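You operate a simulated robot arm through the tools that you are given. There is no shell and no other tool. Be economical: measure what you need, move in short steps, check, and stop when the job is done.

Carry out the task below with a simulated robot arm. There is one attempt and no reset: what you move stays moved.

## Task
Heat the soup on the ring that the book names, stir it smooth and switch off once it steams.
Fine: pan on before the ring is on; long spoon across the teal dish.
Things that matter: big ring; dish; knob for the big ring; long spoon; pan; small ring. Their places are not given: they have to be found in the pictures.

Only the result counts: the job must be done as asked and must still hold three seconds after the hand-in. Knocking over, shifting, dropping, spilling or breaking anything else fails it.

## Robot
A 6-joint arm with a two-finger parallel gripper, fixed in place. Base frame: the origin is at the foot of the arm, x ahead of it, y to its left, z up; the work surface is at about z = 91. Readings come in cm, rad, newtons and seconds.
With the tool pointing down near the work surface it reaches from about 36 to 82 cm from the base axis. Its first joint turns from -2.897 to 2.897 rad. Payload 3.91 kg.
Tool frame: the origin (TCP) lies between the finger pads and is the grasp point; the fingertips stand 3 cm ahead of it; z points along the fingers, y is the line along which they close. Largest opening 11 cm; finger width 2, thickness 1; the body of the gripper, 4.8 by 11.2 cm, starts 5.5 cm behind the TCP.
Orientation is told as [roll, pitch, yaw] about the base's x, y, z axes, in that order, counted from this pose: with the fingers straight down and closing along the base's y, the tool's x points along the base's -x, its y along +y and its z along -z.

## Interface
- The arm moves only by the tool send_rows. Its argument "deltas" is a list of rows, each a list of 7 numbers: the shift along the tool's x, y, z in cm, then the turn, a rotation vector about the tool's x, y, z in rad, then the opening in per cent of the stroke, from 0 (shut) to 100 (fully open). In form: [[x, y, z, ax, ay, az, gripper], ...]. A call has 1 to 8 rows; each row is the pose to reach, as a shift and turn from the pose commanded when the call began, along the tool's axes at that moment. A row lasts 0.2 s, in which the tool goes at most 5 cm and 0.15 rad; a call with a longer step from one row to the next is refused whole, and so is a gripper value outside its range. Where a pose cannot be reached the arm comes as near as it can. A force on the tool above 40 N (or 10 N above the force at the start of the call, whichever is more), or a blocked arm, ends the call early, and 0.2 s more pass. Each finger travels about 4.5 cm/s and halts on what it meets, pressing with about 41 N; the grip force reading is that of the motor and also rises with nothing between the fingers. The clock runs only during rows and for 0.2 s after the last one: add rows that repeat a pose to give the fingers time. The reply holds the time, the measured pose of the TCP, the force on the tool along the base axes, the opening and the grip force, in the units named above and with some noise, with the torque about the TCP (base axes, N m) and any sound that the robot's microphone picked up, and new pictures: "views" is both (left out), scene, wrist or none.
- Cameras (640 x 400 px; columns grow to the right, rows downward): "scene" is fixed at [4.99, -49.97, 155.03]; the picture's right is [0.73, -0.68, 0.00], its down [-0.42, -0.45, -0.79] and it looks along [0.54, 0.58, -0.61] (base axes); focal length 304 px, centre (320, 200). "wrist" rides on the gripper at [7.7, 0.7, -11.4] in the tool frame; the picture's right is [-0.09, 1.00, 0.00], its down [-0.80, -0.07, -0.59] and it looks along [-0.59, -0.05, 0.80] (tool axes); focal length 270 px, centre (320, 200).
- slide_trunk(by): slides the trunk up (or, below 0, down) by that many cm; the arm rides with it, the base frame stays. It gives what a move gives, with no picture.
- probe_pixels(camera, pixels): for up to 12 pixels [column, row] of the newest picture of that camera ("zoom" is the newest enlarged one), the place [x, y, z] in the base frame of the surface seen there, good to about 0.3 cm. It takes no simulated time.
- zoom(camera, box): a new picture of the part [left, top, right, bottom] of that camera's present view, enlarged. It takes no simulated time.
- hand_in(): hands the job in; it is judged then, once.

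Work in short steps. Measure before you move; look again where a grasp or a placing could have gone wrong, and mend it. You have 80 turns and 200 pictures in all, those below and enlarged ones among them. Open the gripper and draw the arm clear of the work before you hand the job in, unless the task says otherwise; then end with one line.

The tools are called after ">>>" as name(argument=value, ...) on one line, values as JSON. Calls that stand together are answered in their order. send_rows: Moves the arm, as the interface text tells. Its arguments: {"type":"object","properties":{"deltas":{"type":"array","items":{"type":"array","items":{"type":"number"}}},"views":{"type":"string","enum":["both","scene","wrist","none"]}},"required":["deltas"]} The other tools are called the same way: slide_trunk (by) slides the trunk up or down; probe_pixels (camera, pixels) gives the place of the surface under pixels of a picture; zoom (camera, box) takes an enlarged picture of a part of a camera's view; hand_in () hands the job in.

At the start:

```text
time_s: 0.0
position: [42.95, 21.29, 132.25]
ee_rot: [0.002, -0.002, -0.001]
force: [0.4, 0.3, 0.3]
torque: [0.01, 0.01, 0.03]
finger_gap: 11.03
grasp_force: 0.1
trunk travel left (down, up): [-55.0, 6.0]
```

scene: 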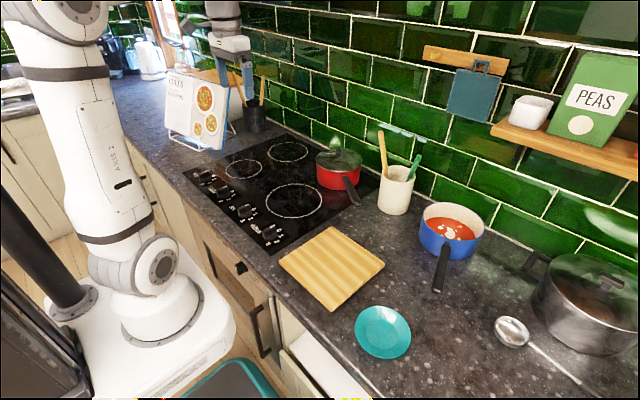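
wrist: 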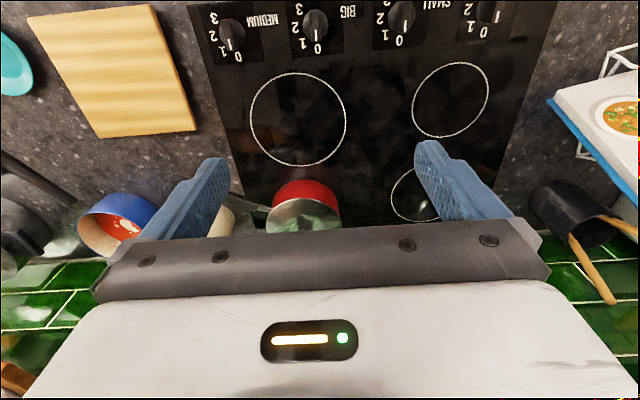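

I look first at the book, the hob knobs and the pan/spoon area in enlarged pictures.

>>> zoom(camera="scene", box=[150, 60, 250, 160])

>>> zoom(camera="scene", box=[180, 120, 380, 250])

>>> zoom(camera="scene", box=[340, 180, 640, 400])

>>> zoom(camera="wrist", box=[180, 0, 640, 240])

```text
4.00 times, centred on (200, 110) of scene
```

zoom: 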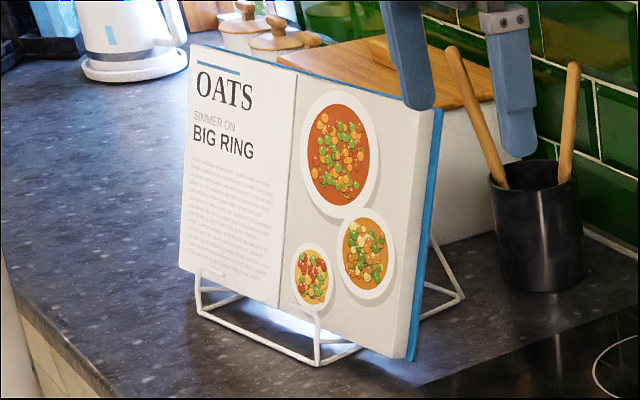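

```text
3.08 times, centred on (280, 185) of scene
```

zoom: 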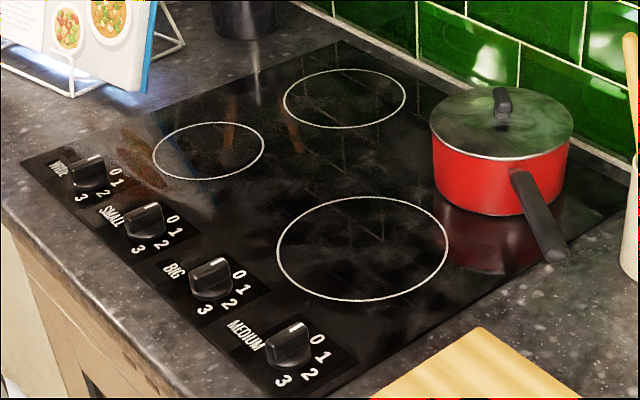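

```text
1.82 times, centred on (490, 290) of scene
```

zoom: 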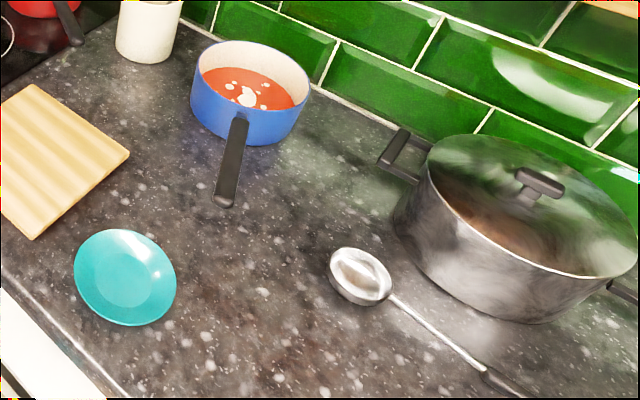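

```text
1.39 times, centred on (410, 120) of wrist
```

zoom: 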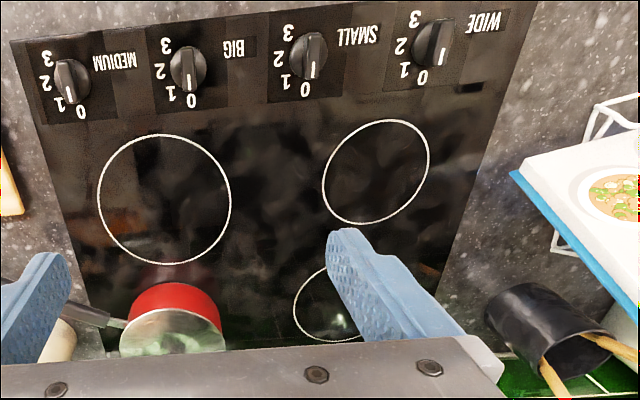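

The book says "simmer on BIG RING". I measure the rings, knobs, blue pan, dish and spoon.

>>> probe_pixels(camera="scene", pixels=[[266, 202], [322, 198], [294, 184], [293, 217], [198, 168], [233, 168], [268, 152], [307, 150], [318, 180], [245, 208], [224, 190], [270, 232]])

>>> probe_pixels(camera="scene", pixels=[[422, 213], [482, 228], [450, 203], [452, 240], [450, 228], [446, 250], [438, 290], [357, 331], [410, 331], [383, 308], [383, 357], [383, 330]])

>>> probe_pixels(camera="scene", pixels=[[496, 325], [528, 342], [512, 331], [515, 320], [545, 357], [565, 372], [580, 383], [395, 180], [384, 150], [414, 165], [396, 170], [395, 212]])

>>> zoom(camera="scene", box=[480, 300, 640, 400])

>>> zoom(camera="scene", box=[360, 110, 440, 220])

```text
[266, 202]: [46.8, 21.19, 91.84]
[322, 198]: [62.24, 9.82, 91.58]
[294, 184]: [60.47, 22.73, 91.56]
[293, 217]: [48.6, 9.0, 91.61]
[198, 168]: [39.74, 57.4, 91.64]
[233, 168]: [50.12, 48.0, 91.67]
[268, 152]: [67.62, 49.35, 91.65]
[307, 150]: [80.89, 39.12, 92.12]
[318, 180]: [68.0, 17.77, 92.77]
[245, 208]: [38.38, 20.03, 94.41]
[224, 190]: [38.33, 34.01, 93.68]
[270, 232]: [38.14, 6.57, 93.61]
```

```text
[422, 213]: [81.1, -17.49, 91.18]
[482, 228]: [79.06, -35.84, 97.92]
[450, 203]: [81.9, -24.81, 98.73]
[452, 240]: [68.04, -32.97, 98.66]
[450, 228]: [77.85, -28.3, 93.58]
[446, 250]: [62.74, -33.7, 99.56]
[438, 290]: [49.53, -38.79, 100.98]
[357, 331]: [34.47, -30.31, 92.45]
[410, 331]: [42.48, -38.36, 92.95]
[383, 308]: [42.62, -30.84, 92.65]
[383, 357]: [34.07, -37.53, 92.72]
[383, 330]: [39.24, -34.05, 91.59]
```

```text
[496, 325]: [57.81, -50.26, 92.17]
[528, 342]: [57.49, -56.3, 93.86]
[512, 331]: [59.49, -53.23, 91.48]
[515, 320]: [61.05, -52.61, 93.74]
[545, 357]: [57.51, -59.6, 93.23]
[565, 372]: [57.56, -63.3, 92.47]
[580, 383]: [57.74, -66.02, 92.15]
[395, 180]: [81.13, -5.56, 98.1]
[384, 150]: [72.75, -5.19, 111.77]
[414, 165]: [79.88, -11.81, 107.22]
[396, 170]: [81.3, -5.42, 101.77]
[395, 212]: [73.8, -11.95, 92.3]
```

```text
4.00 times, centred on (560, 350) of scene
```

zoom: 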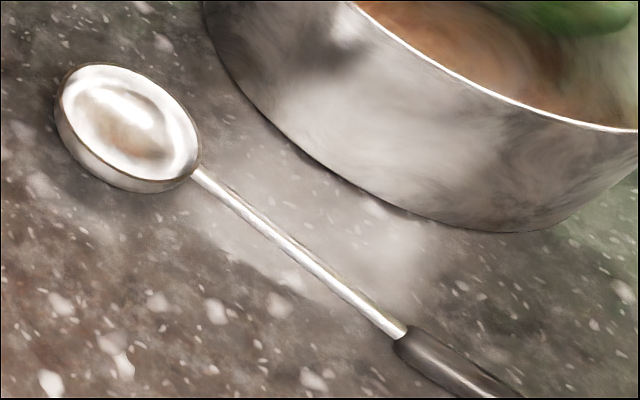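

```text
3.64 times, centred on (400, 165) of scene
```

zoom: 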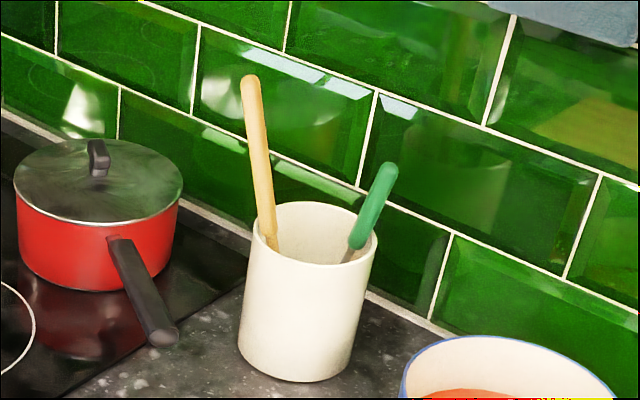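

The big ring is the near-right one, centre about (54.5, 16). I check the black crock's handles and both crocks' geometry.

>>> probe_pixels(camera="scene", pixels=[[255, 115], [258, 128], [238, 76], [262, 82], [244, 96], [261, 98]])

>>> probe_pixels(camera="zoom", pixels=[[249, 82], [262, 160], [272, 240], [387, 172], [370, 210], [355, 240], [255, 225], [375, 240], [310, 205], [310, 262], [310, 240], [305, 370]])

>>> zoom(camera="scene", box=[220, 60, 300, 140])

>>> zoom(camera="wrist", box=[0, 140, 260, 300])

```text
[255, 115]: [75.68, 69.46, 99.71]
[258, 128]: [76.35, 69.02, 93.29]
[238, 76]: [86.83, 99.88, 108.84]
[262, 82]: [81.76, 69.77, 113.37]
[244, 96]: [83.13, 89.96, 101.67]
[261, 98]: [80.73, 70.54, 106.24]
```

```text
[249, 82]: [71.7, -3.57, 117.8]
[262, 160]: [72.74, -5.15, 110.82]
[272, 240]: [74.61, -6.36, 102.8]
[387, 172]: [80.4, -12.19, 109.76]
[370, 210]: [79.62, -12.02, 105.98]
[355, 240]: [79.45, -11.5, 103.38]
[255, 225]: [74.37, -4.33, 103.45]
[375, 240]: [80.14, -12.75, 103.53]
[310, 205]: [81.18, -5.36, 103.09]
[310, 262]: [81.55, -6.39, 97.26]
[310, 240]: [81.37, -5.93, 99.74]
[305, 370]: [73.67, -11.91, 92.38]
```

```text
5.00 times, centred on (260, 100) of scene
```

zoom: 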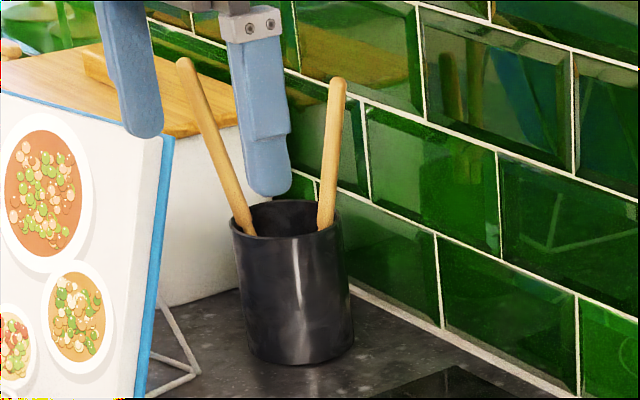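

```text
2.46 times, centred on (130, 220) of wrist
```

zoom: 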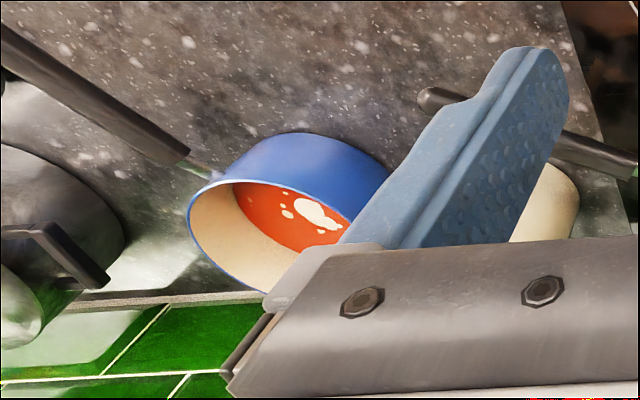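

Plan: carry the blue pan by its handle to the big ring (54.5, 16), handle pointing to −y, then knob, spoon and stir. First I move over the pan handle (tip (49.5,−39,101), root about (62.7,−33.7,99.6)).

>>> send_rows(deltas=[[-1, -5, 0, 0, 0, -0.05, 100], [-2, -10, 0, 0, 0, -0.1, 100], [-3, -15, 0, 0, 0, -0.15, 100], [-4, -19.7, 0, 0, 0, -0.2, 100], [-5, -24.5, 0, 0, 0, -0.25, 100], [-6, -29.3, 0, 0, 0, -0.3, 100], [-7, -34, 0, 0, 0, -0.35, 100], [-7.5, -38.8, 0, 0, 0, -0.37, 100]], views="none")

>>> zoom(camera="scene", box=[390, 180, 550, 310])

```text
refused: row 1 steps farther than a row can; nothing moved
```

```text
3.08 times, centred on (470, 245) of scene
```

zoom: 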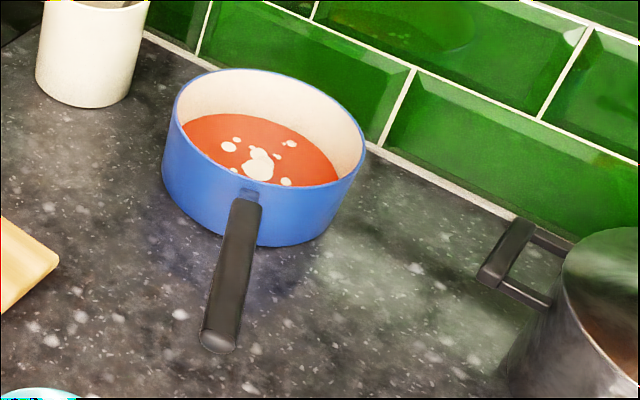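

The first row stepped slightly over 5 cm; I resend with shorter steps, and probe the pan in the enlarged picture.

>>> probe_pixels(camera="zoom", pixels=[[176, 98], [364, 150], [250, 70], [255, 184], [245, 195], [240, 215], [228, 260], [218, 335], [255, 150], [200, 130], [320, 165], [220, 110]])

>>> send_rows(deltas=[[-1, -4.8, 0, 0, 0, -0.05, 100], [-2, -9.6, 0, 0, 0, -0.1, 100], [-3, -14.4, 0, 0, 0, -0.15, 100], [-4, -19.2, 0, 0, 0, -0.2, 100], [-5, -24, 0, 0, 0, -0.25, 100], [-6, -28.8, 0, 0, 0, -0.3, 100], [-7, -33.6, 0, 0, 0, -0.35, 100], [-7.5, -38.4, 0, 0, 0, -0.37, 100]], views="none")

```text
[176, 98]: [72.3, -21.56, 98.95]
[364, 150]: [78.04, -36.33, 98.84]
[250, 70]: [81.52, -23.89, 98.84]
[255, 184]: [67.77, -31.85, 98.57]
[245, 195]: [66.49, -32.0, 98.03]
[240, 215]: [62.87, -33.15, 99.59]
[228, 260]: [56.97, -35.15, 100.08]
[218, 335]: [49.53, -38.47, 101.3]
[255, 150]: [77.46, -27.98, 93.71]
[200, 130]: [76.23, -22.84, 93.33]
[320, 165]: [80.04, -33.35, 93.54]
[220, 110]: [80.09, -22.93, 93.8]
```

```text
time_s: 1.8
position: [50.5, -16.71, 132.67]
ee_rot: [0.002, -0.001, 0.372]
force: [-0.3, 0.0, 0.1]
torque: [0.03, -0.03, 0.01]
finger_gap: 11.0
grasp_force: 0.0
trunk travel left (down, up): [-55.0, 6.0]
```

Pan rim centre is (75.2, −28.9), handle angle 0.36 rad, soup level 93.7. I go above the handle root at (62.6, −33.6, 110).

>>> send_rows(deltas=[[-0.7, -2.9, 3.2, 0, 0, 0, 100], [-1.5, -5.8, 6.5, 0, 0, 0, 100], [-2.2, -8.6, 9.7, 0, 0, 0, 100], [-2.9, -11.5, 13, 0, 0, 0, 100], [-3.7, -14.4, 16.2, 0, 0, 0, 100], [-4.4, -17.3, 19.5, 0, 0, 0, 100], [-5.14, -20.14, 22.7, 0, 0, 0.012, 100]])

```text
time_s: 3.4
position: [62.47, -34.05, 109.6]
ee_rot: [0.0, 0.0, 0.357]
force: [0.1, -0.1, -0.5]
torque: [0.01, 0.04, 0.0]
finger_gap: 11.01
grasp_force: 0.1
trunk travel left (down, up): [-55.0, 6.0]
```

scene: 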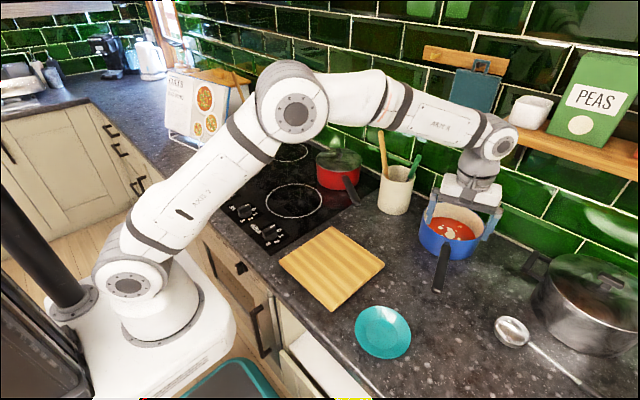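
wrist: 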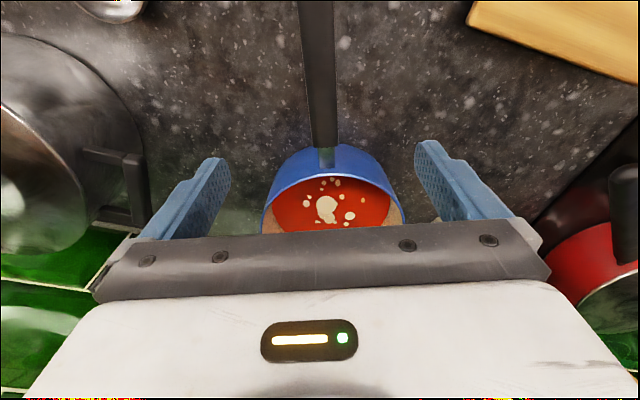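

The handle lies at column ~320 midway between the fingers; I lower to z≈98.8 and close.

>>> send_rows(deltas=[[0, 0.2, 4, 0, 0, 0, 100], [0, 0.4, 8, 0, 0, 0, 80], [0, 0.4, 10.8, 0, 0, 0, 60], [0, 0.4, 10.8, 0, 0, 0, 40]])

```text
time_s: 4.4
position: [62.04, -33.62, 98.63]
ee_rot: [0.001, 0.0, 0.358]
force: [-0.4, -0.5, 0.0]
torque: [-0.02, 0.01, -0.01]
finger_gap: 4.4
grasp_force: 0.1
trunk travel left (down, up): [-55.0, 6.0]
```

scene: 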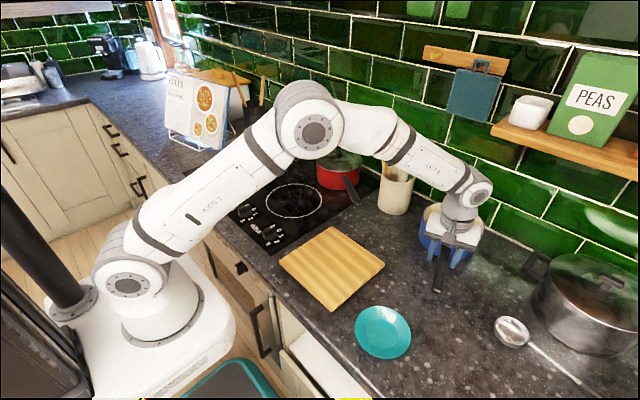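
wrist: 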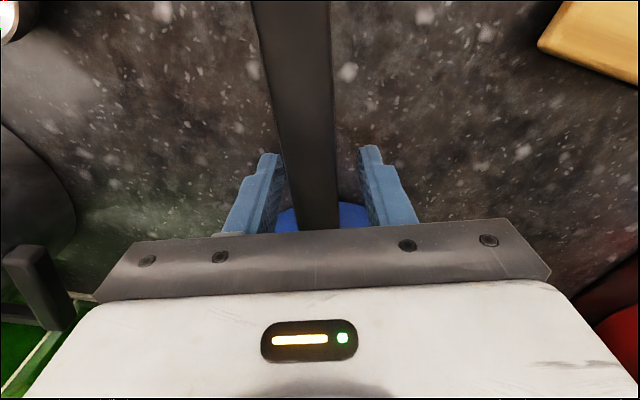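

The handle sits a bit left of the middle; I shift −0.3 in tool y and close.

>>> send_rows(deltas=[[0, -0.35, 0, 0, 0, 0, 30], [0, -0.35, 0, 0, 0, 0, 20], [0, -0.35, 0, 0, 0, 0, 10], [0, -0.35, 0, 0, 0, 0, 0], [0, -0.35, 0, 0, 0, 0, 0], [0, -0.35, 0, 0, 0, 0, 0]], views="wrist")

```text
time_s: 5.8
position: [62.25, -34.06, 98.63]
ee_rot: [-0.002, -0.001, 0.357]
force: [0.6, -0.6, -0.2]
torque: [0.02, -0.18, -0.09]
finger_gap: 2.41
grasp_force: 40.6
trunk travel left (down, up): [-55.0, 6.0]
```

wrist: 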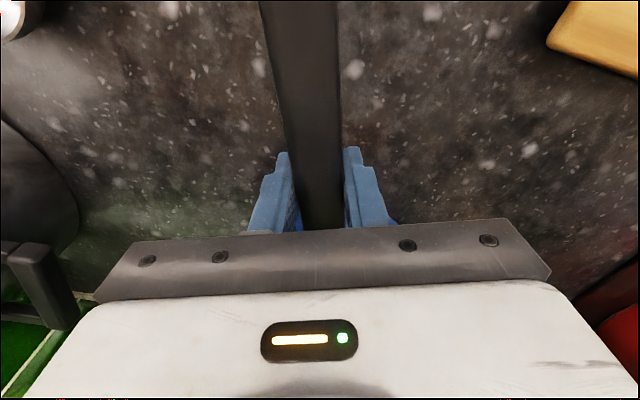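

Gripped at 2.4 cm. I lift 2 cm slowly and check for sag.

>>> send_rows(deltas=[[0, 0, -0.5, 0, 0, 0, 0], [0, 0, -1, 0, 0, 0, 0], [0, 0, -1.5, 0, 0, 0, 0], [0, 0, -2, 0, 0, 0, 0], [0, 0, -2, 0, 0, 0, 0]])

>>> zoom(camera="scene", box=[380, 170, 540, 300])

```text
time_s: 7.0
position: [62.47, -34.01, 100.66]
ee_rot: [0.001, 0.001, 0.359]
force: [-0.2, -0.2, -8.0]
torque: [-0.32, 0.88, -0.02]
finger_gap: 2.38
grasp_force: 40.6
trunk travel left (down, up): [-55.0, 6.0]
```

scene: 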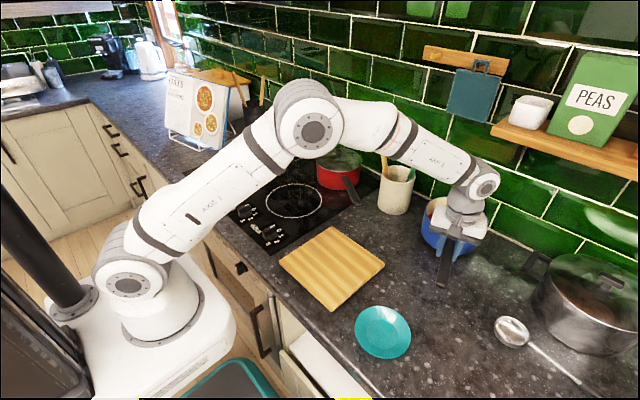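
wrist: 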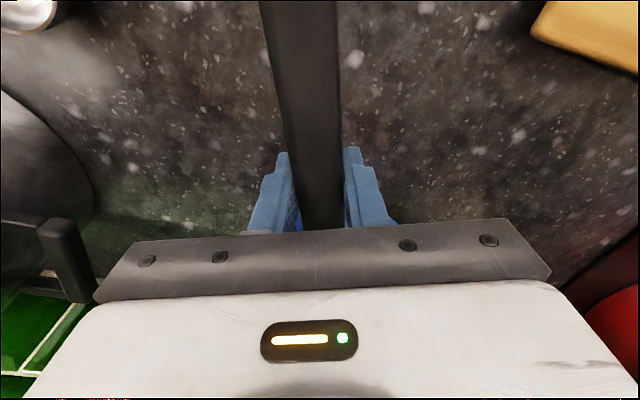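

```text
3.08 times, centred on (460, 235) of scene
```

zoom: 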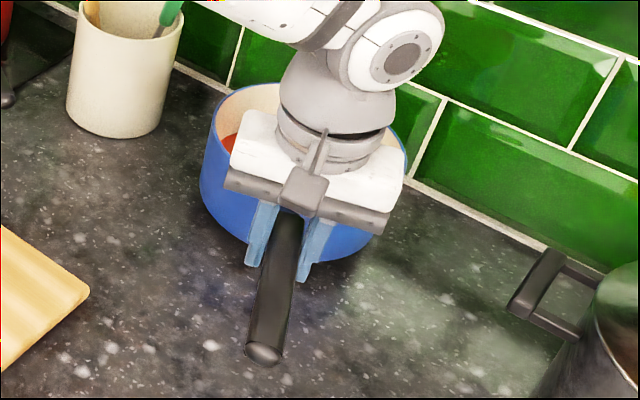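

It lifts (8 N). I check the handle and rim heights for tilt.

>>> probe_pixels(camera="zoom", pixels=[[264, 345], [280, 270], [287, 235], [215, 110], [260, 86], [400, 165]])

```text
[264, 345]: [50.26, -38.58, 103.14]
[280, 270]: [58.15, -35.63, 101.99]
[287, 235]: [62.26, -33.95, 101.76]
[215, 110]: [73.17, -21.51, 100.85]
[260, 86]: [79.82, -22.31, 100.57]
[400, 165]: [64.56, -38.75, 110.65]
```

Held level. Before carrying I measure the red pan and its handle near the big ring.

>>> zoom(camera="scene", box=[260, 120, 400, 240])

>>> probe_pixels(camera="scene", pixels=[[355, 202], [350, 190], [319, 165], [330, 188], [283, 265], [330, 308], [380, 263], [333, 228]])

```text
3.33 times, centred on (330, 180) of scene
```

zoom: 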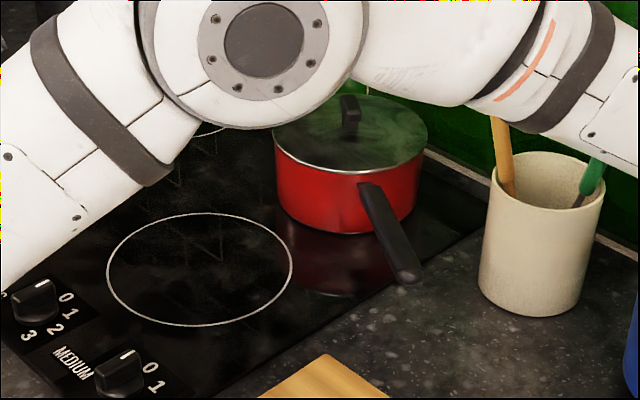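

```text
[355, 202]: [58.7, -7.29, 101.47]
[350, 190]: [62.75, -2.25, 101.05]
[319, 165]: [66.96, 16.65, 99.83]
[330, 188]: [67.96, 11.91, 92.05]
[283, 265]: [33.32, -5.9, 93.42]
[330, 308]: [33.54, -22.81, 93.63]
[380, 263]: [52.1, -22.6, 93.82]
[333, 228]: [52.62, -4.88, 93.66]
```

The red handle reaches (58.5,−7.5,101.5), so I carry the pan high (bottom ≈105) with the handle ending up at 60°. First lift 12 and pull back 14.

>>> send_rows(deltas=[[0, 0, -2, 0, 0, 0, 0], [0, 0, -5, 0, 0, 0, 0], [0, 0, -8, 0, 0, 0, 0], [1, 0, -11, 0, 0, 0, 0], [4, 0, -12.5, 0, 0, 0, 0], [7.5, 0, -12.5, 0, 0, 0, 0], [11, 0, -12.5, 0, 0, 0, 0], [13.5, 0, -12.5, 0, 0, 0, 0]])

```text
time_s: 8.8
position: [49.69, -38.83, 113.47]
ee_rot: [-0.001, 0.0, 0.358]
force: [-0.9, -0.3, -7.7]
torque: [-0.36, 0.94, 0.01]
finger_gap: 2.38
grasp_force: 41.1
trunk travel left (down, up): [-55.0, 6.0]
```

scene: 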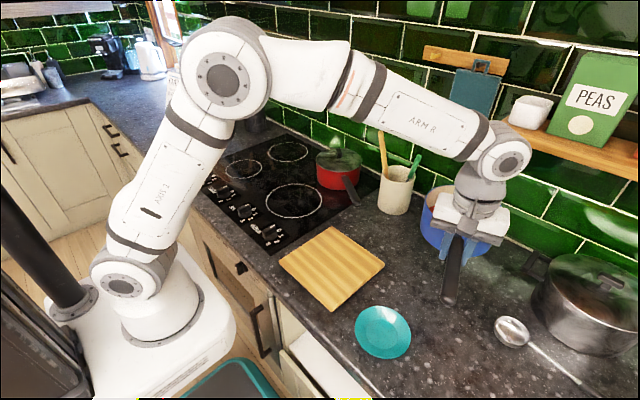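
wrist: 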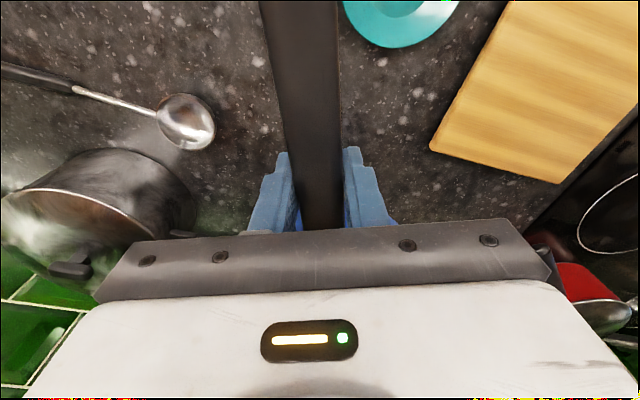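

I carry it left towards the hob in a straight path, turning slowly.

>>> send_rows(deltas=[[-0.5, 1.6, 0, 0, 0, -0.03, 0], [-1.4, 4.5, 0, 0, 0, -0.07, 0], [-2.5, 7.8, 0, 0, 0, -0.13, 0], [-3.6, 11.4, 0, 0, 0, -0.19, 0], [-4.8, 15.1, 0, 0, 0, -0.25, 0], [-6, 18.8, 0, 0, 0, -0.31, 0], [-7, 22, 0, 0, 0, -0.36, 0], [-7.8, 24.5, 0, 0, 0, -0.4, 0]], views="scene")

```text
time_s: 10.6
position: [48.68, -13.05, 113.29]
ee_rot: [-0.001, -0.002, 0.759]
force: [0.4, 0.2, -8.6]
torque: [-0.63, 0.71, 0.0]
finger_gap: 2.4
grasp_force: 40.7
trunk travel left (down, up): [-55.0, 6.0]
```

scene: 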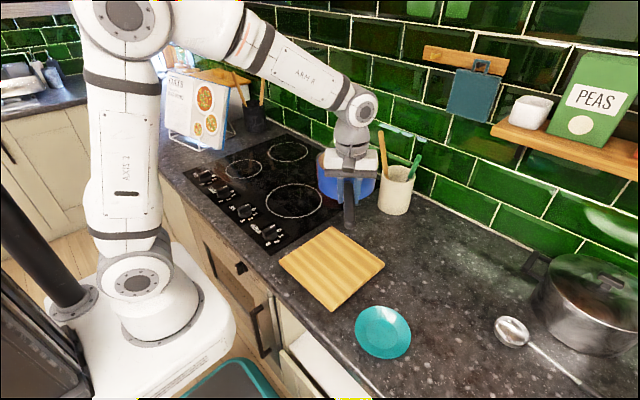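

Next the remaining stretch to TCP (47.5, 4) and yaw ≈1.03, staying high.

>>> send_rows(deltas=[[-1.6, 2, 0, 0, 0, -0.04, 0], [-3.9, 4.8, 0, 0, 0, -0.1, 0], [-6.5, 7.9, 0, 0, 0, -0.16, 0], [-8.9, 10.8, 0, 0, 0, -0.22, 0], [-10.86, 13.2, 0, 0, 0, -0.27, 0], [-10.86, 13.2, 0, 0, 0, -0.27, 0]])

>>> zoom(camera="scene", box=[220, 110, 400, 260])

```text
time_s: 12.0
position: [47.45, 4.19, 113.33]
ee_rot: [0.002, 0.001, 1.029]
force: [0.0, 0.3, -8.8]
torque: [-0.87, 0.48, 0.0]
finger_gap: 2.39
grasp_force: 41.0
trunk travel left (down, up): [-55.0, 6.0]
```

scene: 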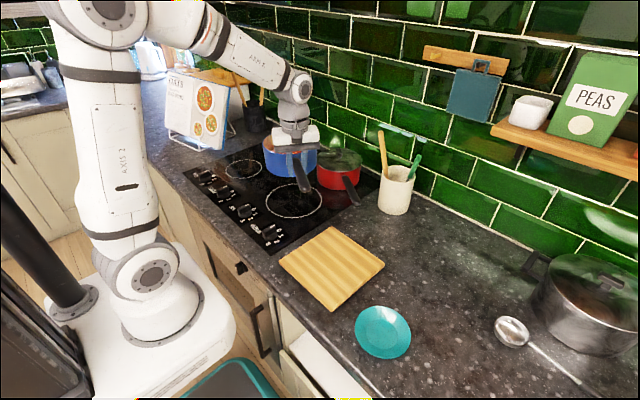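
wrist: 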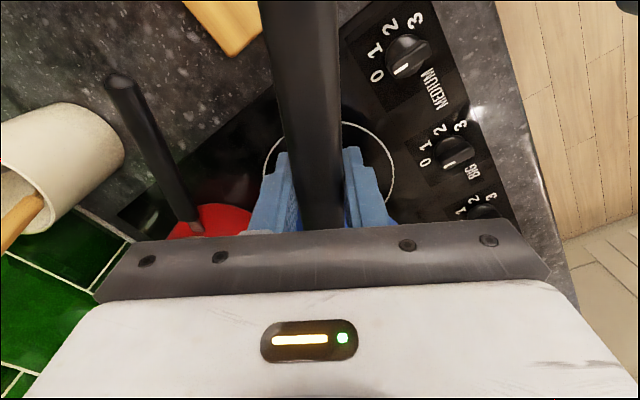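

```text
2.67 times, centred on (310, 185) of scene
```

zoom: 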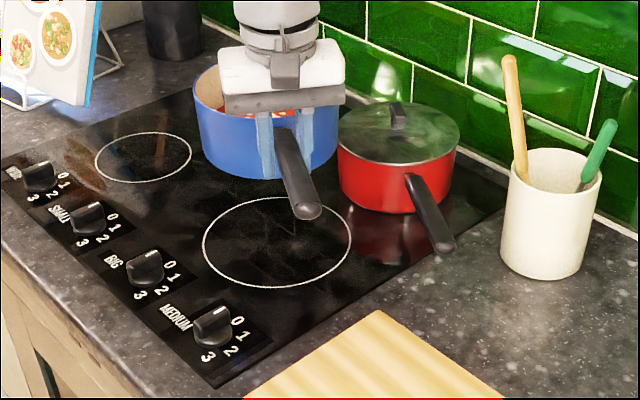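

I re-measure the ring edge and the pan rim in the enlarged picture.

>>> probe_pixels(camera="zoom", pixels=[[203, 246], [351, 235], [283, 199], [275, 288], [240, 213], [325, 270], [330, 207], [225, 274], [196, 90], [218, 66], [220, 170], [307, 213]])

```text
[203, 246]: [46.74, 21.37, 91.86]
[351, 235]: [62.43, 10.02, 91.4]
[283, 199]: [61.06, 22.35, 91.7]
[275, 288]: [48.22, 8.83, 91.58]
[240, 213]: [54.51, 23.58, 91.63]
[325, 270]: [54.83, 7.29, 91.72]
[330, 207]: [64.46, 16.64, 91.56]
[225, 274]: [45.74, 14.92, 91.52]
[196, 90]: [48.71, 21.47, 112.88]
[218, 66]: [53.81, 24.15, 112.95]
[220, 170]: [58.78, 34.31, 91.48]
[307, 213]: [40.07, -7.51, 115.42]
```

Ring centre (54.7,15.6); pan centre ≈(54.4,16.2). I shift slightly and lower onto the ring.

>>> send_rows(deltas=[[0.2, -0.3, 2, 0, 0, 0, 0], [0.36, -0.57, 5, 0, 0, 0, 0], [0.36, -0.57, 8, 0, 0, 0, 0], [0.36, -0.57, 10.5, 0, 0, 0, 0], [0.36, -0.57, 12, 0, 0, 0, 0], [0.36, -0.57, 13, 0, 0, 0, 0], [0.36, -0.57, 13.5, 0, 0, 0, 0], [0.36, -0.57, 13.7, 0, 0, 0, 0]], views="scene")

>>> zoom(camera="scene", box=[220, 130, 400, 260])

```text
time_s: 13.8
position: [47.56, 3.47, 99.64]
ee_rot: [-0.002, 0.001, 1.027]
force: [-0.4, 0.0, -9.3]
torque: [-0.83, 0.5, 0.02]
finger_gap: 2.38
grasp_force: 40.9
trunk travel left (down, up): [-55.0, 6.0]
```

scene: 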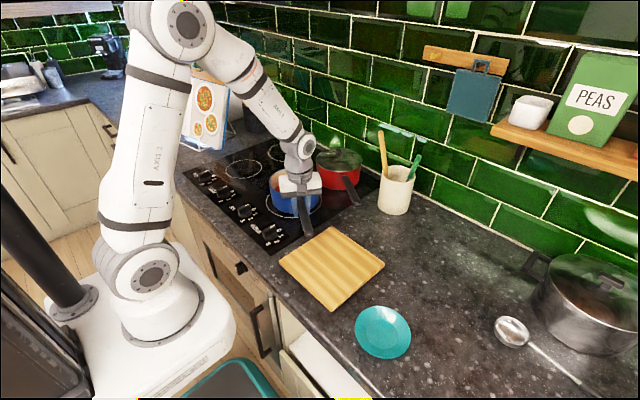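

```text
3.08 times, centred on (310, 195) of scene
```

zoom: 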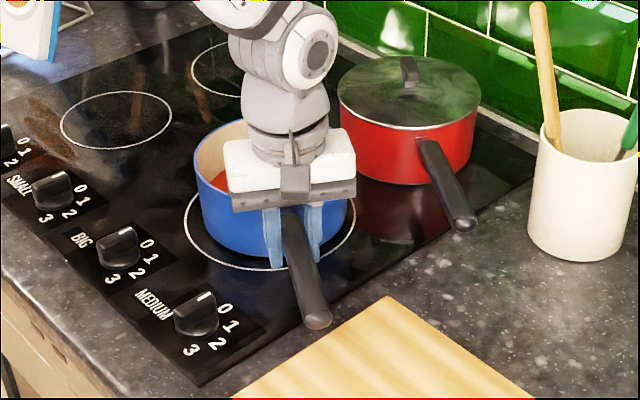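

Still fully carried, about 0.4 cm above. I lower until the force drops.

>>> send_rows(deltas=[[0, 0, 0.2, 0, 0, 0, 0], [0, 0, 0.4, 0, 0, 0, 0], [0, 0, 0.5, 0, 0, 0, 0], [0, 0, 0.5, 0, 0, 0, 0]], views="none")

```text
time_s: 14.8
position: [47.68, 3.39, 99.31]
ee_rot: [-0.004, -0.004, 1.028]
force: [2.1, -1.5, 20.0]
torque: [0.98, -0.36, -0.07]
finger_gap: 2.36
grasp_force: 40.8
trunk travel left (down, up): [-55.0, 6.0]
```

Contact made (20 N). I ease up a touch and open moderately, then rise.

>>> send_rows(deltas=[[0, 0, -0.15, 0, 0, 0, 0], [0, 0, -0.15, 0, 0, 0, 20], [0, 0, -0.15, 0, 0, 0, 30], [0, 0, -0.15, 0, 0, 0, 40], [0, 0, -0.15, 0, 0, 0, 40], [0, 0, -3, 0, 0, 0, 40], [0, 0, -7, 0, 0, 0, 40], [0, 0, -11, 0, 0, 0, 40]])

>>> zoom(camera="scene", box=[200, 130, 380, 260])

>>> zoom(camera="wrist", box=[320, 0, 600, 200])

```text
time_s: 16.6
position: [47.71, 3.3, 110.2]
ee_rot: [-0.001, 0.0, 1.029]
force: [-0.3, -0.4, 0.0]
torque: [0.04, 0.0, 0.01]
finger_gap: 4.39
grasp_force: 0.1
trunk travel left (down, up): [-55.0, 6.0]
```

scene: 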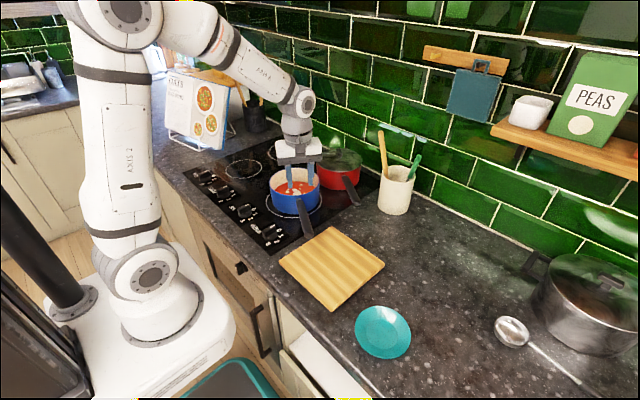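
wrist: 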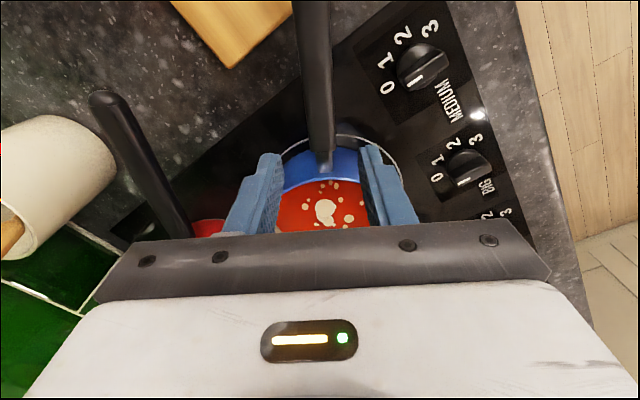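

```text
3.08 times, centred on (290, 195) of scene
```

zoom: 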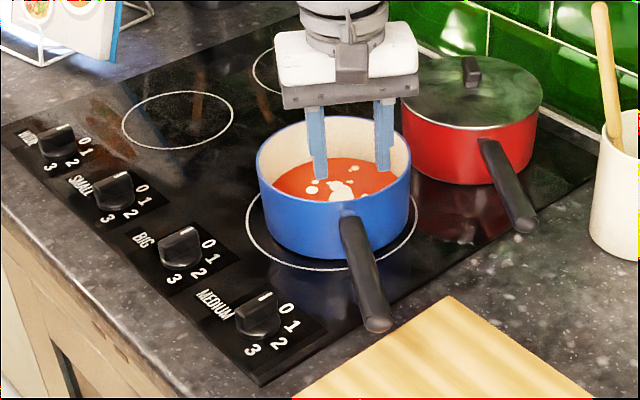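

```text
2.00 times, centred on (460, 100) of wrist
```

zoom: 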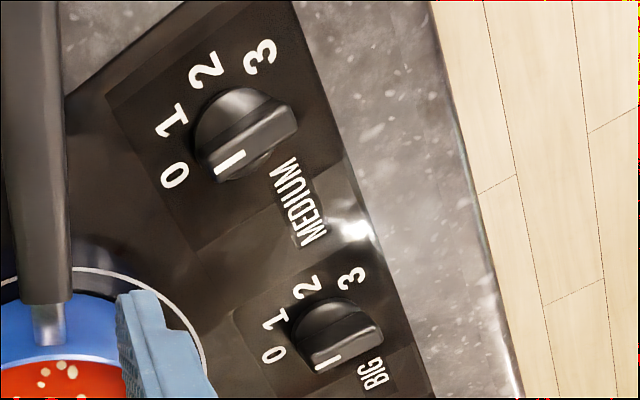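

Pan sits on the big ring. I look closely at the BIG knob and measure its cap, pointer and digits.

>>> zoom(camera="scene", box=[222, 185, 278, 225])

>>> zoom(camera="wrist", box=[420, 120, 520, 200])

```text
10.00 times, centred on (250, 205) of scene
```

zoom: 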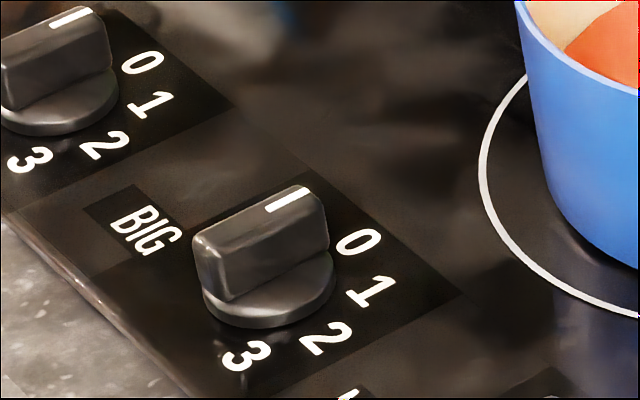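

```text
5.00 times, centred on (470, 160) of wrist
```

zoom: 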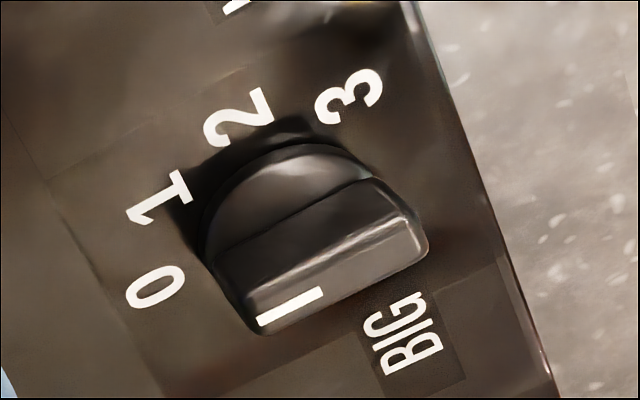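

>>> probe_pixels(camera="wrist", pixels=[[444, 177], [445, 159], [459, 143], [474, 139], [462, 184], [480, 181], [502, 170], [472, 177], [490, 172]])

>>> probe_pixels(camera="zoom", pixels=[[155, 288], [160, 198], [237, 117], [350, 95], [265, 320], [320, 292], [420, 235], [240, 300], [410, 215], [335, 265], [260, 200], [300, 160]])

```text
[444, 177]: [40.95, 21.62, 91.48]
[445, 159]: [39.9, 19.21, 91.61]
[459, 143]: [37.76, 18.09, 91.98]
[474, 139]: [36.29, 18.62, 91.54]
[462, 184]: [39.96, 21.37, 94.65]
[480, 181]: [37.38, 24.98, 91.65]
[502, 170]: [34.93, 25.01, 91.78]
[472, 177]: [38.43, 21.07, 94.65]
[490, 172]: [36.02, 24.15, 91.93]
```

```text
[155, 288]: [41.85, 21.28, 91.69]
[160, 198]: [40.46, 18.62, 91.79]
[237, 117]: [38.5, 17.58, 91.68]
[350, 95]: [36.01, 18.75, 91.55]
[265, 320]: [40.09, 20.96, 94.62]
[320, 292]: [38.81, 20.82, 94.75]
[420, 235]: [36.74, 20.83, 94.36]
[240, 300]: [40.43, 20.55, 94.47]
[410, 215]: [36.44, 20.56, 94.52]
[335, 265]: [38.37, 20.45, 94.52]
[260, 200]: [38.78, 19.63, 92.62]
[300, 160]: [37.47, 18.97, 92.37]
```

Knob: centre (38.35, 20.9), bar along x, top z 94.6; 0 lies at +x, 1 at −45°, 2 at −90°, 3 at −135° (clockwise from above). I move over it with yaw 0.

>>> send_rows(deltas=[[-1.5, 2.4, 0.3, 0, 0, 0.147, 40], [-2.9, 4.9, 0.6, 0, 0, 0.294, 40], [-4.4, 7.3, 1, 0, 0, 0.441, 40], [-5.9, 9.8, 1.3, 0, 0, 0.588, 40], [-7.3, 12.2, 1.6, 0, 0, 0.735, 40], [-8.8, 14.6, 1.9, 0, 0, 0.882, 40], [-10.27, 17.08, 2.2, 0, 0, 1.029, 40]], views="wrist")

```text
time_s: 18.2
position: [38.19, 20.92, 107.94]
ee_rot: [0.0, -0.001, -0.003]
force: [-0.3, -1.0, -0.8]
torque: [0.01, -0.01, 0.01]
finger_gap: 4.4
grasp_force: 0.0
trunk travel left (down, up): [-55.0, 6.0]
```

wrist: 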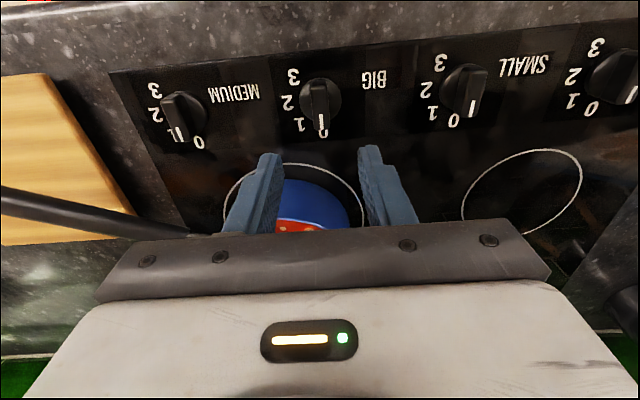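

Aligned over BIG. I lower to z 95.8 and close on the bar.

>>> send_rows(deltas=[[0, 0, 4, 0, 0, 0, 40], [0, 0, 8, 0, 0, 0, 40], [0, 0, 11, 0, 0, 0, 40], [0, 0, 12.1, 0, 0, 0, 35], [0, 0, 12.1, 0, 0, 0, 20], [0, 0, 12.1, 0, 0, 0, 5], [0, 0, 12.1, 0, 0, 0, 0], [0, 0, 12.1, 0, 0, 0, 0]], views="wrist")

```text
time_s: 20.0
position: [38.39, 21.0, 95.59]
ee_rot: [-0.001, 0.0, 0.001]
force: [-4.1, 22.1, -3.5]
torque: [0.77, -0.14, 0.03]
finger_gap: 1.6
grasp_force: 45.0
trunk travel left (down, up): [-55.0, 6.0]
```

wrist: 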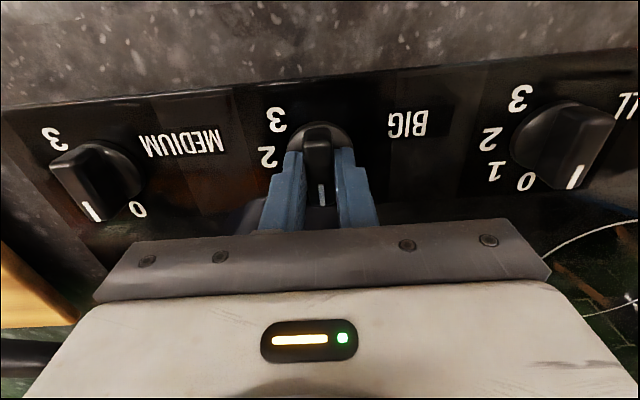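

Gripped with 22 N sideways load; I shift +0.35 in y and begin turning clockwise (positive about tool z).

>>> send_rows(deltas=[[0, 0.35, 0, 0, 0, 0, 0], [0, 0.35, 0, 0, 0, 0.14, 0], [0, 0.35, 0, 0, 0, 0.28, 0], [0, 0.35, 0, 0, 0, 0.42, 0], [0, 0.35, 0, 0, 0, 0.56, 0], [0, 0.35, 0, 0, 0, 0.7, 0], [0, 0.35, 0, 0, 0, 0.785, 0], [0, 0.35, 0, 0, 0, 0.785, 0]], views="wrist")

```text
time_s: 21.8
position: [38.38, 20.94, 95.65]
ee_rot: [0.0, 0.004, -0.787]
force: [13.7, -36.6, -0.5]
torque: [-1.13, -0.74, -0.04]
finger_gap: 1.59
grasp_force: 45.1
trunk travel left (down, up): [-55.0, 6.0]
```

wrist: 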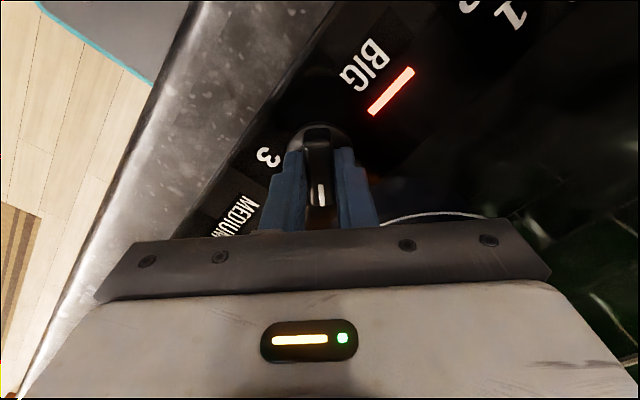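

The BIG light is on (level 1). I relieve the side force and turn on to 2.

>>> send_rows(deltas=[[-0.27, -0.13, 0, 0, 0, 0, 0], [-0.27, -0.13, 0, 0, 0, 0.14, 0], [-0.27, -0.13, 0, 0, 0, 0.28, 0], [-0.27, -0.13, 0, 0, 0, 0.42, 0], [-0.27, -0.13, 0, 0, 0, 0.56, 0], [-0.27, -0.13, 0, 0, 0, 0.7, 0], [-0.27, -0.13, 0, 0, 0, 0.785, 0]], views="none")

```text
time_s: 23.4
position: [38.44, 21.05, 95.79]
ee_rot: [-0.004, -0.001, -1.572]
force: [-7.0, -14.4, -36.3]
torque: [-0.06, -0.34, 0.01]
finger_gap: 1.6
grasp_force: 45.3
trunk travel left (down, up): [-55.0, 6.0]
```

Now at −90° (level 2). I open and rise.

>>> send_rows(deltas=[[0, 0, 0.1, 0, 0, 0, 10], [0, 0, 0.1, 0, 0, 0, 25], [0, 0, 0, 0, 0, 0, 40], [0, 0, 0, 0, 0, 0, 40], [0, 0, -4, 0, 0, 0, 40], [0, 0, -9, 0, 0, 0, 40], [0, 0, -14, 0, 0, 0, 40], [0, 0, -19, 0, 0, 0, 40]])

>>> zoom(camera="scene", box=[220, 150, 340, 240])

```text
time_s: 25.2
position: [38.13, 21.21, 114.69]
ee_rot: [0.0, 0.0, -1.57]
force: [-0.2, 0.1, -0.2]
torque: [0.02, -0.01, 0.03]
finger_gap: 4.39
grasp_force: 0.1
trunk travel left (down, up): [-55.0, 6.0]
```

scene: 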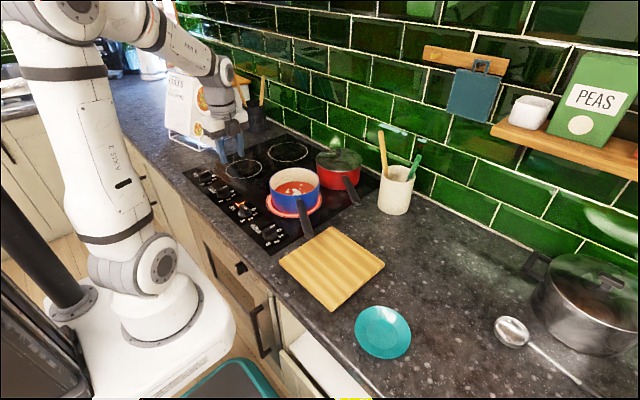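
wrist: 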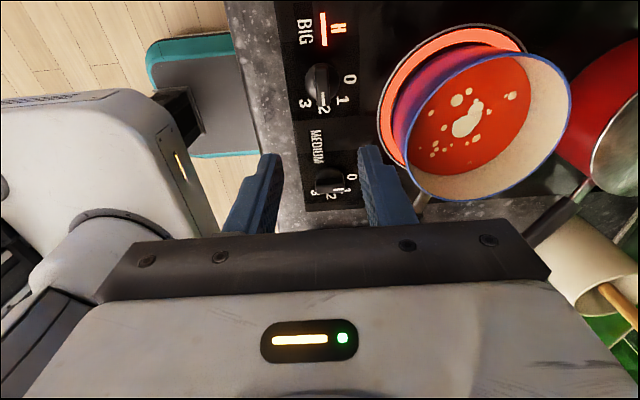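

```text
4.44 times, centred on (280, 195) of scene
```

zoom: 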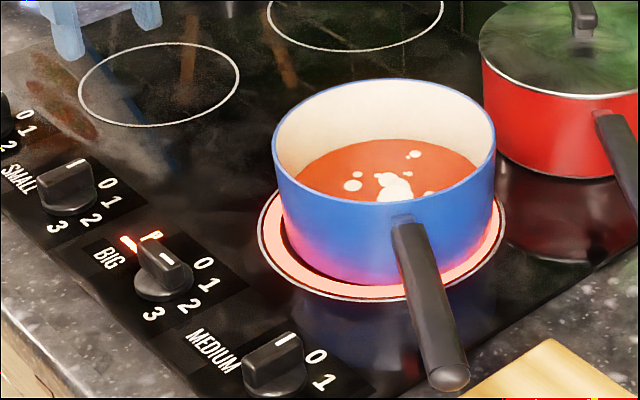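

The big ring glows under the pan. Next is the long wooden spoon in the white crock (axis through about (73.2,−4.6,111), leaning to the robot). I transit high to (57,−10,122) while yawing.

>>> send_rows(deltas=[[-3.9, 2.36, -0.9, 0, 0, -0.149, 50], [-7.8, 4.72, -1.8, 0, 0, -0.298, 50], [-11.7, 7.1, -2.7, 0, 0, -0.447, 50], [-15.6, 9.45, -3.65, 0, 0, -0.596, 50], [-19.5, 11.8, -4.55, 0, 0, -0.745, 50], [-23.4, 14.2, -5.5, 0, 0, -0.894, 50], [-27.3, 16.5, -6.4, 0, 0, -1.043, 50], [-31.2, 18.9, -7.3, 0, 0, -1.19, 50]], views="none")

```text
time_s: 27.0
position: [57.45, -10.18, 121.89]
ee_rot: [0.0, 0.0, -0.379]
force: [-0.5, 0.3, 0.1]
torque: [0.0, 0.02, 0.01]
finger_gap: 5.49
grasp_force: 0.0
trunk travel left (down, up): [-55.0, 6.0]
```

I now turn the tool towards the spoon (pitch to ~25° below horizontal, azimuth 0.5, small roll), in place.

>>> send_rows(deltas=[[0, 0, 0, -0.0318, -0.1038, -0.0938, 50], [0, 0, 0, -0.0636, -0.2076, -0.1876, 50], [0, 0, 0, -0.0955, -0.3115, -0.2815, 50], [0, 0, 0, -0.1273, -0.4153, -0.3753, 50], [0, 0, 0, -0.1591, -0.5191, -0.4691, 50], [0, 0, 0, -0.1909, -0.6229, -0.5629, 50], [0, 0, 0, -0.2227, -0.7267, -0.6567, 50], [0, 0, 0, -0.2545, -0.8305, -0.7505, 50]], views="none")

>>> send_rows(deltas=[[0, 0, 0, -0.0318, -0.1038, -0.0938, 50], [0, 0, 0, -0.0636, -0.2076, -0.1876, 50], [0, 0, 0, -0.0955, -0.3115, -0.2815, 50]])

```text
time_s: 28.8
position: [57.25, -10.16, 122.07]
ee_rot: [-0.116, -0.843, 0.469]
force: [-0.5, -0.7, -0.6]
torque: [-0.02, -0.01, -0.02]
finger_gap: 5.48
grasp_force: 0.1
trunk travel left (down, up): [-55.0, 6.0]
```

```text
time_s: 29.6
position: [57.34, -10.03, 122.11]
ee_rot: [-0.546, -1.056, 1.106]
force: [-0.3, 0.9, 0.3]
torque: [-0.01, -0.03, 0.0]
finger_gap: 5.5
grasp_force: 0.0
trunk travel left (down, up): [-55.0, 6.0]
```

scene: 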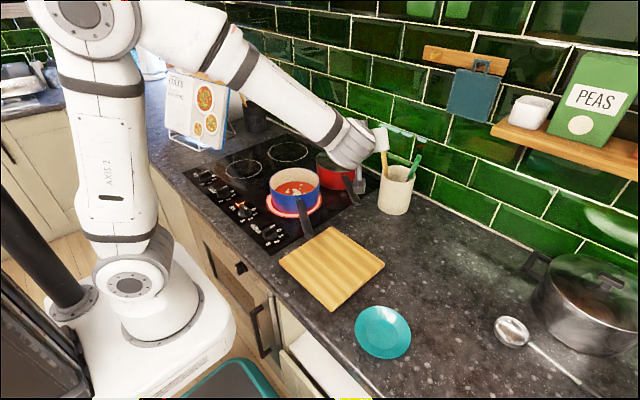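
wrist: 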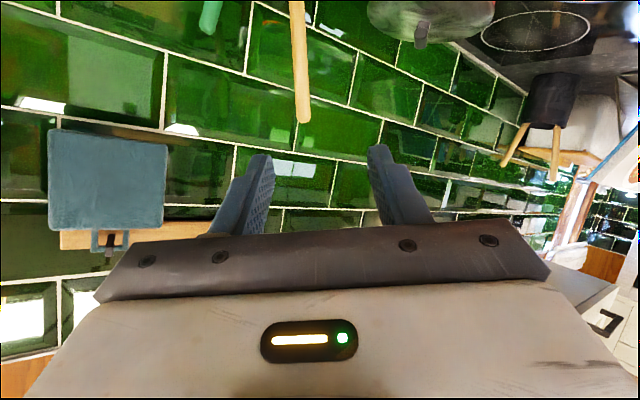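

The spoon appears upright at column ~300 in the wrist picture. I probe it to refine its axis.

>>> probe_pixels(camera="wrist", pixels=[[303, 115], [301, 90], [300, 60], [298, 30], [296, 8], [296, 60], [304, 60], [211, 15]])

>>> zoom(camera="scene", box=[330, 110, 430, 190])

```text
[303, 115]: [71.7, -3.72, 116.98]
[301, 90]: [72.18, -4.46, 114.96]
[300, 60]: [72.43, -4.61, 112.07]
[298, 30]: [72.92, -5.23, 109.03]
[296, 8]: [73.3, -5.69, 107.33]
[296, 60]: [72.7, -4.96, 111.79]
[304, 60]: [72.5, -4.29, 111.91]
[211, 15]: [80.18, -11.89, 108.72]
```

```text
5.00 times, centred on (380, 150) of scene
```

zoom: 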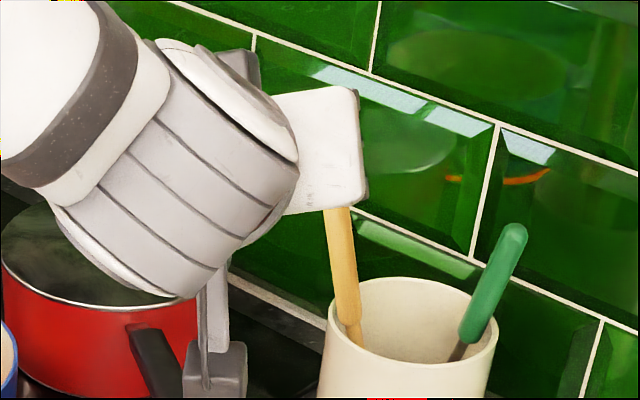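

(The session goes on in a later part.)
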